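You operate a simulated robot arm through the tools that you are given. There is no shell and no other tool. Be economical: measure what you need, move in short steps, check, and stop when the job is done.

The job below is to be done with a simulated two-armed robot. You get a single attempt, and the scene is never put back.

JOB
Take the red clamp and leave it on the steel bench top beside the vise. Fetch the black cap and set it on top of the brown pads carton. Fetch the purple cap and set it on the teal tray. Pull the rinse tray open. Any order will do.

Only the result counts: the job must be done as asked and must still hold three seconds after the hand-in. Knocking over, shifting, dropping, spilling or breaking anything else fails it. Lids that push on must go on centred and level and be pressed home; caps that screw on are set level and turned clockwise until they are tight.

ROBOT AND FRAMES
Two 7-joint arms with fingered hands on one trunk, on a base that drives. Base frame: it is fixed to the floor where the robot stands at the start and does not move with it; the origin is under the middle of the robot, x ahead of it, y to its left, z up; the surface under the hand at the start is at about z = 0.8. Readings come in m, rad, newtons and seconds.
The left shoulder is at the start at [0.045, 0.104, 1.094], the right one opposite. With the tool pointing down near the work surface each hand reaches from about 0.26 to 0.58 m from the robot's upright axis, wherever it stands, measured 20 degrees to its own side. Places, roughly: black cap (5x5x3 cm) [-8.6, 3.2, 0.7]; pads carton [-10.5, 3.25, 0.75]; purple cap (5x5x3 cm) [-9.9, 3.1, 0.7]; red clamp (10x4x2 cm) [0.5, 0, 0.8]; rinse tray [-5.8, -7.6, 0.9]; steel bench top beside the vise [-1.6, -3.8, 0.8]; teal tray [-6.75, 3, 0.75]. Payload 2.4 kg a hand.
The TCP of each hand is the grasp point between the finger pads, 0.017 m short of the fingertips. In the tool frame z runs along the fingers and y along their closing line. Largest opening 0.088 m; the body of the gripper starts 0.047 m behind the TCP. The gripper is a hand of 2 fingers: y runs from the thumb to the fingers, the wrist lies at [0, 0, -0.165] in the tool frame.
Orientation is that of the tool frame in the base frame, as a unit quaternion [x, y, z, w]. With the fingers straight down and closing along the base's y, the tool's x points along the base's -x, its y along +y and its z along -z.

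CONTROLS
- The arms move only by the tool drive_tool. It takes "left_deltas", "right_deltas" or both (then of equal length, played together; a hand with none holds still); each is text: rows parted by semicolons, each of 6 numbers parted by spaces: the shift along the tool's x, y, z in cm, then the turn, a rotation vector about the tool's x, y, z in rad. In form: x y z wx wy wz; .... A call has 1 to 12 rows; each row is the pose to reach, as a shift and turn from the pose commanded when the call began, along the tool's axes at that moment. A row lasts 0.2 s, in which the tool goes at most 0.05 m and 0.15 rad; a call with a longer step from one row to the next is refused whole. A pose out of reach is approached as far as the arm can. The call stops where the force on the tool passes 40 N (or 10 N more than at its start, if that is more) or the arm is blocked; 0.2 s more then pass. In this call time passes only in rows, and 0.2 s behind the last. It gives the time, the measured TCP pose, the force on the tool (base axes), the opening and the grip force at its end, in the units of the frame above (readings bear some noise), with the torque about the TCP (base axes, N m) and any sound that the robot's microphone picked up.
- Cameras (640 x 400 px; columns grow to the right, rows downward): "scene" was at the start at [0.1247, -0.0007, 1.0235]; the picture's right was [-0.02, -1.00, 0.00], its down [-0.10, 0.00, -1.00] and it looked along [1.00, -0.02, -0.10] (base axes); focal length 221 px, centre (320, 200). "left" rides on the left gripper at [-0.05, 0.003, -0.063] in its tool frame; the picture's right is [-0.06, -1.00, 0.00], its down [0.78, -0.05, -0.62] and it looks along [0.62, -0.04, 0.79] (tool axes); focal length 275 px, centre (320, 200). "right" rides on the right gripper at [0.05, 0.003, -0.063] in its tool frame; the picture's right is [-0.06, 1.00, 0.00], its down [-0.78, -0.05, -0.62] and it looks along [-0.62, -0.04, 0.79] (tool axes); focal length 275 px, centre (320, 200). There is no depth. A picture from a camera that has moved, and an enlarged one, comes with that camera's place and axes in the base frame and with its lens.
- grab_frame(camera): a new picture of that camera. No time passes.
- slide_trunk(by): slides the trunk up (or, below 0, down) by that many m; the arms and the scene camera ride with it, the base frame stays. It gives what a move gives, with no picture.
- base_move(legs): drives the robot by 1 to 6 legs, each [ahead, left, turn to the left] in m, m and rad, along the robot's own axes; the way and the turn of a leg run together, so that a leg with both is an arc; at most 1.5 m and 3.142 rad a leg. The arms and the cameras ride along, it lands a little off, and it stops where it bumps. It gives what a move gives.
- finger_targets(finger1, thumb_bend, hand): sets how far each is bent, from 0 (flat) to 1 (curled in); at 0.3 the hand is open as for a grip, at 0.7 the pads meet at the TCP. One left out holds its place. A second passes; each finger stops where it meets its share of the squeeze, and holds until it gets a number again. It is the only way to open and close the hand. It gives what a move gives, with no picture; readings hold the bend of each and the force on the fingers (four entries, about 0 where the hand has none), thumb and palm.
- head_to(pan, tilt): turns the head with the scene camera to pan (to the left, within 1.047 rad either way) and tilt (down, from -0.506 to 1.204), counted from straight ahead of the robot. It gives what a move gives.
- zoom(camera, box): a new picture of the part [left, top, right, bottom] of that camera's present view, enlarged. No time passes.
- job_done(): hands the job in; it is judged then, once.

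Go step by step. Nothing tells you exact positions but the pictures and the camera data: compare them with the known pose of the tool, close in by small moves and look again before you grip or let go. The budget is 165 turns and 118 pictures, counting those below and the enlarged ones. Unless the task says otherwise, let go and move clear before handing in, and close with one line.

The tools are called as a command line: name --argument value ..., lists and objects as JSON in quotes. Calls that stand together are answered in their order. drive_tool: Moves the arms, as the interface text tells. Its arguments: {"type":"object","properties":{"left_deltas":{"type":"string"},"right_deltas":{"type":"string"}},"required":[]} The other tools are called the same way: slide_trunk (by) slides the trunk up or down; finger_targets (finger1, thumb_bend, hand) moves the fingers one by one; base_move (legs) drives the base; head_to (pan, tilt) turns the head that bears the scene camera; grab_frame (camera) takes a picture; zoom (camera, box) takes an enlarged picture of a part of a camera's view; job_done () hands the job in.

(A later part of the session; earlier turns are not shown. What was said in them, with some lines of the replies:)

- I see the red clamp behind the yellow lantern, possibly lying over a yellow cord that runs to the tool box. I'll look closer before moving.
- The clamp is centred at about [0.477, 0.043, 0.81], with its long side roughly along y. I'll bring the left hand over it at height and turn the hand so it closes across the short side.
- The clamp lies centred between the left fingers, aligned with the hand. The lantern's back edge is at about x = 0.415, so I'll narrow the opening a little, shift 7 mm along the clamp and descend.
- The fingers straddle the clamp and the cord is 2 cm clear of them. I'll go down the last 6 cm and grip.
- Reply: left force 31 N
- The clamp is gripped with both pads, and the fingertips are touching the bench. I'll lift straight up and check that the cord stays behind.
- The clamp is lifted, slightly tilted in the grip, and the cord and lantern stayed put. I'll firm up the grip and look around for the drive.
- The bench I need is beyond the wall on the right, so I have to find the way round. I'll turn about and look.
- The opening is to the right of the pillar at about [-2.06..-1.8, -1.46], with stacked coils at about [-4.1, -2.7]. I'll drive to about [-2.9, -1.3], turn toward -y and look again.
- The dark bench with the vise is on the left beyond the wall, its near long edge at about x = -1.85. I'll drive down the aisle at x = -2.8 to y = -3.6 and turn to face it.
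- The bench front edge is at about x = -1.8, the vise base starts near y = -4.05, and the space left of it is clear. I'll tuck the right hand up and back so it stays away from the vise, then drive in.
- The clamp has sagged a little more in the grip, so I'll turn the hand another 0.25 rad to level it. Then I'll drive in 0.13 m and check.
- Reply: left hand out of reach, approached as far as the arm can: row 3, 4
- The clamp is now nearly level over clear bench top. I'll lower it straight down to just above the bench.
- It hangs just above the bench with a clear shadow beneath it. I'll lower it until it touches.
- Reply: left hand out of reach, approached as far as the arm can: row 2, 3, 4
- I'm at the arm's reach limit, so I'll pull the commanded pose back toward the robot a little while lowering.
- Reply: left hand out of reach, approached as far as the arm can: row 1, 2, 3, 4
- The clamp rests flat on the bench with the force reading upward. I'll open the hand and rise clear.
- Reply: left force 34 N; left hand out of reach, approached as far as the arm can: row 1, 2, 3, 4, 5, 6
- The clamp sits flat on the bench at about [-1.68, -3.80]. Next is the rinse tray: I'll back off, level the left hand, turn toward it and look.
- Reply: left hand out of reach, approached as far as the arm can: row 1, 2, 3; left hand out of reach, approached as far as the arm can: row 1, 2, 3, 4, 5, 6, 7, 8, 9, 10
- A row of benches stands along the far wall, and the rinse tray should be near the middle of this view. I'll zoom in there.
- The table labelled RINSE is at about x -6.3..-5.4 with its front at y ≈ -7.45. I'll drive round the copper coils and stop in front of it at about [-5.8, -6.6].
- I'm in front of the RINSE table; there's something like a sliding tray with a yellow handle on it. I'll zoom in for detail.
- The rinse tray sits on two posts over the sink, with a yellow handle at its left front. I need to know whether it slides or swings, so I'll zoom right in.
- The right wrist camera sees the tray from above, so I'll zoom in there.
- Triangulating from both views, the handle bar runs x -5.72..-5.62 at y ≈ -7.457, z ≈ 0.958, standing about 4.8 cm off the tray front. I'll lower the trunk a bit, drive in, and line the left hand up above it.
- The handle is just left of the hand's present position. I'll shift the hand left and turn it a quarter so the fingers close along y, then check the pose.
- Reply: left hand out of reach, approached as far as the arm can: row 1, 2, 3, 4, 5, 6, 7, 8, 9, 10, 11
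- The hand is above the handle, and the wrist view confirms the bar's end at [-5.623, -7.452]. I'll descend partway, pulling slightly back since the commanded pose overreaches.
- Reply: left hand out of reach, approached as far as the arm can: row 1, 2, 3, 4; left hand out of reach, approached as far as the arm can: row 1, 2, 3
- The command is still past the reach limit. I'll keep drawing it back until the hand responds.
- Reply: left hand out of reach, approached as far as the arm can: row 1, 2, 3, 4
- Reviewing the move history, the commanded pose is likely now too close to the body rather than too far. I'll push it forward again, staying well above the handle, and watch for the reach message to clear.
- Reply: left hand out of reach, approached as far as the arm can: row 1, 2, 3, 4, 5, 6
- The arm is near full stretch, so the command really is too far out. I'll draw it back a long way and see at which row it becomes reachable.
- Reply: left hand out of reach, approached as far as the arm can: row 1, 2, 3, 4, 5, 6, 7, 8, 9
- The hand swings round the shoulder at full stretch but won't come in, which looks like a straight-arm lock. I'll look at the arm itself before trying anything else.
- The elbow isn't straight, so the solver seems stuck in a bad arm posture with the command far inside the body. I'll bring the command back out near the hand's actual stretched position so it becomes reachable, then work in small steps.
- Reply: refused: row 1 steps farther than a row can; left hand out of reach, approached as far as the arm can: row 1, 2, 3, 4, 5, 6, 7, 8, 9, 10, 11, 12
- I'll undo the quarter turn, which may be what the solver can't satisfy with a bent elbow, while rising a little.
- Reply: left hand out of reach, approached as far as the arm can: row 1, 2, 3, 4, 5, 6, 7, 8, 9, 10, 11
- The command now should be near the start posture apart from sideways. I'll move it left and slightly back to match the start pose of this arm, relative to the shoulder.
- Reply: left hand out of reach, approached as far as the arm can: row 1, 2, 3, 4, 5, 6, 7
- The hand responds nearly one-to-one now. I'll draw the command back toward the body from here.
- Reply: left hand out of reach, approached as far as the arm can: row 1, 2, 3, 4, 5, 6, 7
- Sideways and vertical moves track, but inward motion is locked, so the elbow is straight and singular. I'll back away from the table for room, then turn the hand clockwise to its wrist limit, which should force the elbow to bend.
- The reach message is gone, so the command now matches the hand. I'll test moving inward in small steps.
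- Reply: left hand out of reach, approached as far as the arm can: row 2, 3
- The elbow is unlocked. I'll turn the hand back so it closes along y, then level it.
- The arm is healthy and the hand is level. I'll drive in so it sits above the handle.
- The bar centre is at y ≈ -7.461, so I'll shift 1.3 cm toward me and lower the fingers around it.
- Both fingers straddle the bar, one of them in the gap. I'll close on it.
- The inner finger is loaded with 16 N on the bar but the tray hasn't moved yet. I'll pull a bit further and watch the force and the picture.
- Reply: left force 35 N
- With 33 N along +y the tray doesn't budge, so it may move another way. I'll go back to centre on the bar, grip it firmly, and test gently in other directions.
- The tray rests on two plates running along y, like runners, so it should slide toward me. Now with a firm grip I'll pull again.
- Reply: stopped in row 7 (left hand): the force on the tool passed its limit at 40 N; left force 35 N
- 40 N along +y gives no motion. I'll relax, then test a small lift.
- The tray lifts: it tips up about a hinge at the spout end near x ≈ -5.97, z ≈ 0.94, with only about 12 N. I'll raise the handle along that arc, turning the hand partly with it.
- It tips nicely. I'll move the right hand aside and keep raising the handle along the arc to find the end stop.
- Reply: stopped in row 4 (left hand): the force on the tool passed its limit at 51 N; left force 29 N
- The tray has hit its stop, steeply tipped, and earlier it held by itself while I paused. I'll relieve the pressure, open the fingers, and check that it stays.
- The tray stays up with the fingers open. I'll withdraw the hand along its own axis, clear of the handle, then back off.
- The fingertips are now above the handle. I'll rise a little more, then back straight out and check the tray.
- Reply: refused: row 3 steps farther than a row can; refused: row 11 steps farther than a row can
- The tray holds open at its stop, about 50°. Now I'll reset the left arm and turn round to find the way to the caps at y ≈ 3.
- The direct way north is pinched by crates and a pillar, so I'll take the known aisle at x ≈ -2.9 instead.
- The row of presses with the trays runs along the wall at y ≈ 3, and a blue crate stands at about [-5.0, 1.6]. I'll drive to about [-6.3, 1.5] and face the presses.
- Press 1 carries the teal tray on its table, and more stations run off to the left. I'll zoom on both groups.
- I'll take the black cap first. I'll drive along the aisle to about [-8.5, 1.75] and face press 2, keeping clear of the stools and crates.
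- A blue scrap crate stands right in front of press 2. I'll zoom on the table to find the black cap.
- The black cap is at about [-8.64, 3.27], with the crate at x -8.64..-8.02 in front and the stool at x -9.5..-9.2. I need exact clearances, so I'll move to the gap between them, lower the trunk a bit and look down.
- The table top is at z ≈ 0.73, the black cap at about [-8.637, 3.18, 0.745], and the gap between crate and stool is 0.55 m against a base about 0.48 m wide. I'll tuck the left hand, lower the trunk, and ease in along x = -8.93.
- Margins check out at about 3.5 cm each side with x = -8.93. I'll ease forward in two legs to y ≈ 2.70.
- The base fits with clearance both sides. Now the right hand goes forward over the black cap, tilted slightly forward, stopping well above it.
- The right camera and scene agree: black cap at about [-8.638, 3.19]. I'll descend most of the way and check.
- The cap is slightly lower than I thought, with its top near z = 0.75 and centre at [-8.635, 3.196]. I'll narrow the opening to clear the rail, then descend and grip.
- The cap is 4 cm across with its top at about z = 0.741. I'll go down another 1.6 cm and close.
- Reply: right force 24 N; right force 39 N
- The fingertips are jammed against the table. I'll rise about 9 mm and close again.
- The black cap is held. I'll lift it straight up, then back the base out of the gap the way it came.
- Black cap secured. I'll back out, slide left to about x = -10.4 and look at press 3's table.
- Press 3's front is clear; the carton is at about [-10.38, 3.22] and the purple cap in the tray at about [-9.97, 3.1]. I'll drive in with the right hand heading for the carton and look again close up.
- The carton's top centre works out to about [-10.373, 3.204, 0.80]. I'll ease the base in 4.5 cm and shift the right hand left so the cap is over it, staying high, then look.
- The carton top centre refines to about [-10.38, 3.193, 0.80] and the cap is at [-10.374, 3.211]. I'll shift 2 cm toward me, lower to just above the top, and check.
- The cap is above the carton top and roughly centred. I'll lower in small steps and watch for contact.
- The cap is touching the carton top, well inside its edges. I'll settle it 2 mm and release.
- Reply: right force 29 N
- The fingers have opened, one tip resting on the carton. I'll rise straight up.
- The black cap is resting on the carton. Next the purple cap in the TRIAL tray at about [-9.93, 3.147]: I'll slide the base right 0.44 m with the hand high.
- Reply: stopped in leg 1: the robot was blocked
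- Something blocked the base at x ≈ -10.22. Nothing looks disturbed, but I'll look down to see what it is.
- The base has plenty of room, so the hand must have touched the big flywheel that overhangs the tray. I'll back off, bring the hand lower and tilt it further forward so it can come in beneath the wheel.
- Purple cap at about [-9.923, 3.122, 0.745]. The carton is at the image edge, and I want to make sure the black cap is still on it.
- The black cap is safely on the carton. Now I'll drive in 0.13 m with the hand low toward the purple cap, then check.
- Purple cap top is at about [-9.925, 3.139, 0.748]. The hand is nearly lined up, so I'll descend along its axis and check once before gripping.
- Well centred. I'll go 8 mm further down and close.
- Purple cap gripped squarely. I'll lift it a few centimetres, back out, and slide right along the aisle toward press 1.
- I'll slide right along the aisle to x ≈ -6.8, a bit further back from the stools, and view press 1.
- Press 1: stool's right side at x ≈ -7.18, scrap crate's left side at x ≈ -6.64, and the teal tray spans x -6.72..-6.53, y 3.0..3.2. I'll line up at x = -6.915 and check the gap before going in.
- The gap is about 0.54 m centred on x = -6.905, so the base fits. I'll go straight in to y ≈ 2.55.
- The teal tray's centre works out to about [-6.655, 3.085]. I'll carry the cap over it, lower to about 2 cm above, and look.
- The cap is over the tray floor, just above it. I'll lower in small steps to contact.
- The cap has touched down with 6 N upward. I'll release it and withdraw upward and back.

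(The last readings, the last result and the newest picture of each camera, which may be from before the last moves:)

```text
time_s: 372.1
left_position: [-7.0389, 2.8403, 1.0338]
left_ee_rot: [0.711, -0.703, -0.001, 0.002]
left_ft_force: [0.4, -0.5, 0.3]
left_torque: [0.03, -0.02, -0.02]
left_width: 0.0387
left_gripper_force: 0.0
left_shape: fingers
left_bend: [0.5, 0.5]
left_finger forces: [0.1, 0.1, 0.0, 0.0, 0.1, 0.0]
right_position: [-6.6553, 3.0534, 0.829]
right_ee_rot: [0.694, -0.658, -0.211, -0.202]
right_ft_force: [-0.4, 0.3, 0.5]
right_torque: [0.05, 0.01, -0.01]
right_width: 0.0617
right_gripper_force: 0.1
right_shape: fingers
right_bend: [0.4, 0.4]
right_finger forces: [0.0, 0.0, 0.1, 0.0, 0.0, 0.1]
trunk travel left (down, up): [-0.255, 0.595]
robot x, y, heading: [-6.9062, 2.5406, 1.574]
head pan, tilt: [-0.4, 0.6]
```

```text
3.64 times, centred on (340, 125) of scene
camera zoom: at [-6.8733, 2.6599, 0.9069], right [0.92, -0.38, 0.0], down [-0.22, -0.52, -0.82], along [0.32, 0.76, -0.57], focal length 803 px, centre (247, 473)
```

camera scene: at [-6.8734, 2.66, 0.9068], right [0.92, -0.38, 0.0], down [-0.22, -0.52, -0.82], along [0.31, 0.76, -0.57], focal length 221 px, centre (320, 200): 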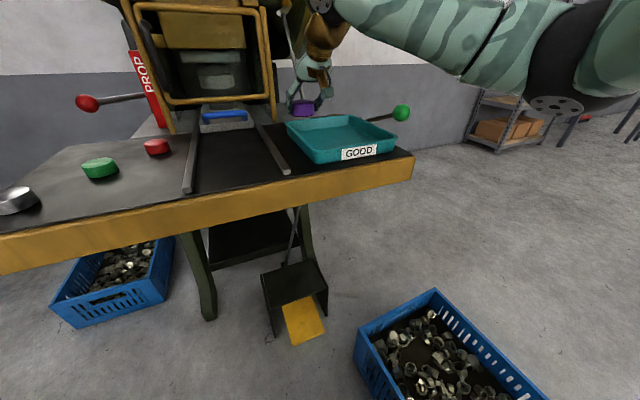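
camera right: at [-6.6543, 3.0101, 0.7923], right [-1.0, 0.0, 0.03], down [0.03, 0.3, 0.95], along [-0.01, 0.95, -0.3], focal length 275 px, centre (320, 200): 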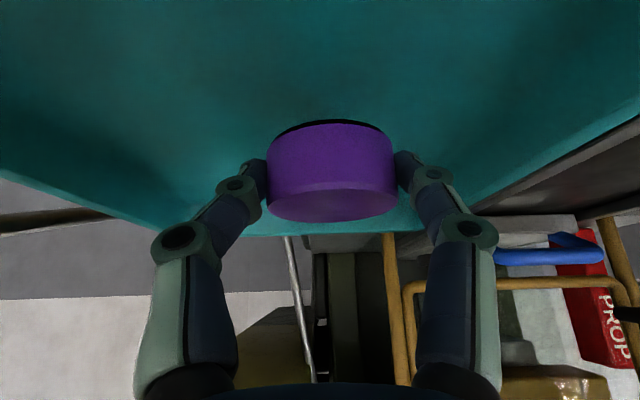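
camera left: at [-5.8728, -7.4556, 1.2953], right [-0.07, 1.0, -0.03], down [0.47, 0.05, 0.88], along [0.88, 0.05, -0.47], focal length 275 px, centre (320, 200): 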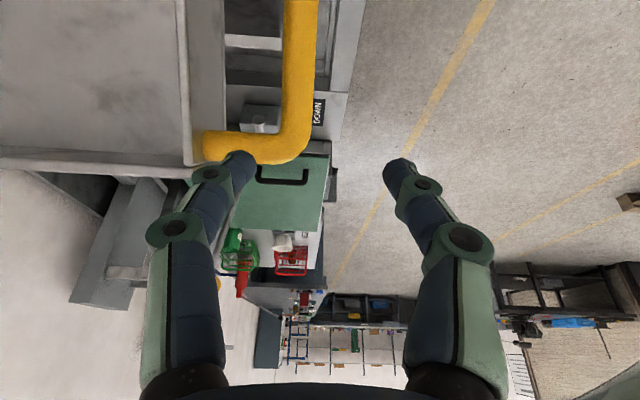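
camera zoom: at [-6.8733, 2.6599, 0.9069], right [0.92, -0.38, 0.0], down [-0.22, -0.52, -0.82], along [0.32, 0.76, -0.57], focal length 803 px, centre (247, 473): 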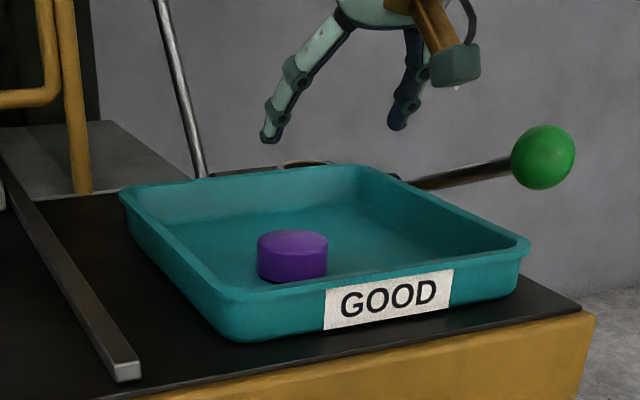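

The purple cap stands flat in the teal tray. I'll back straight out of the gap and make sure nothing was moved.

base_move --legs '[[-0.3, 0, 0], [-0.35, 0, 0]]'

head_to --pan 0 --tilt 0.5

grab_frame --camera "scene"

```text
time_s: 375.9
left_position: [-7.0325, 2.1949, 1.0353]
left_ee_rot: [0.71, -0.705, -0.002, 0.001]
left_ft_force: [-0.8, 0.9, -0.9]
left_torque: [0.0, 0.0, 0.02]
left_width: 0.0389
left_gripper_force: 0.0
left_shape: fingers
left_bend: [0.5, 0.5]
left_finger forces: [0.0, 0.0, 0.0, 0.0, 0.0, 0.1]
right_position: [-6.649, 2.4063, 0.8279]
right_ee_rot: [0.692, -0.66, -0.21, -0.204]
right_ft_force: [0.0, 0.1, 0.0]
right_torque: [-0.04, 0.01, -0.04]
right_width: 0.0617
right_gripper_force: 0.0
right_shape: fingers
right_bend: [0.4, 0.4]
right_finger forces: [0.0, 0.0, 0.0, 0.0, 0.1, 0.0]
trunk travel left (down, up): [-0.255, 0.595]
robot x, y, heading: [-6.9062, 1.8962, 1.574]
head pan, tilt: [-0.4, 0.6]
```

```text
time_s: 376.8
left_position: [-7.0332, 2.1966, 1.035]
left_ee_rot: [0.709, -0.705, -0.002, 0.001]
left_ft_force: [0.3, 0.5, -0.5]
left_torque: [-0.03, -0.01, 0.0]
left_width: 0.0389
left_gripper_force: 0.1
left_shape: fingers
left_bend: [0.5, 0.5]
left_finger forces: [0.0, 0.0, 0.1, 0.0, 0.0, 0.0]
right_position: [-6.649, 2.4058, 0.829]
right_ee_rot: [0.691, -0.661, -0.211, -0.204]
right_ft_force: [0.1, 0.0, -0.1]
right_torque: [0.04, 0.0, -0.01]
right_width: 0.0614
right_gripper_force: 0.1
right_shape: fingers
right_bend: [0.4, 0.4]
right_finger forces: [0.0, 0.0, 0.1, 0.0, 0.1, 0.0]
trunk travel left (down, up): [-0.255, 0.595]
robot x, y, heading: [-6.9053, 1.8973, 1.571]
head pan, tilt: [0.0, 0.499]
```

```text
13 pictures are left
camera scene: at [-6.9039, 2.0236, 0.916], right [1.0, 0.0, 0.0], down [0.0, -0.48, -0.88], along [0.0, 0.88, -0.48], focal length 221 px, centre (320, 200)
```

scene: 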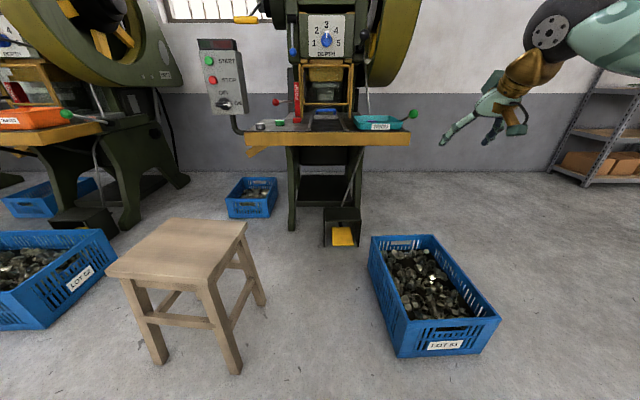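

Everything at press 1 looks undisturbed. The clamp, both caps and the rinse tray are done and the hands are clear, so I'll hand in.

job_done

```text
The job is handed in.
```

I handed the job in with all four parts done: the red clamp is on the bench left of the vise, the black cap is on the pads carton, the purple cap is in the teal tray, and the rinse tray is tipped open to its stop. At press 3 the robot was stopped by contact I couldn't pin down, probably its right hand against the press; nothing looked disturbed afterwards.
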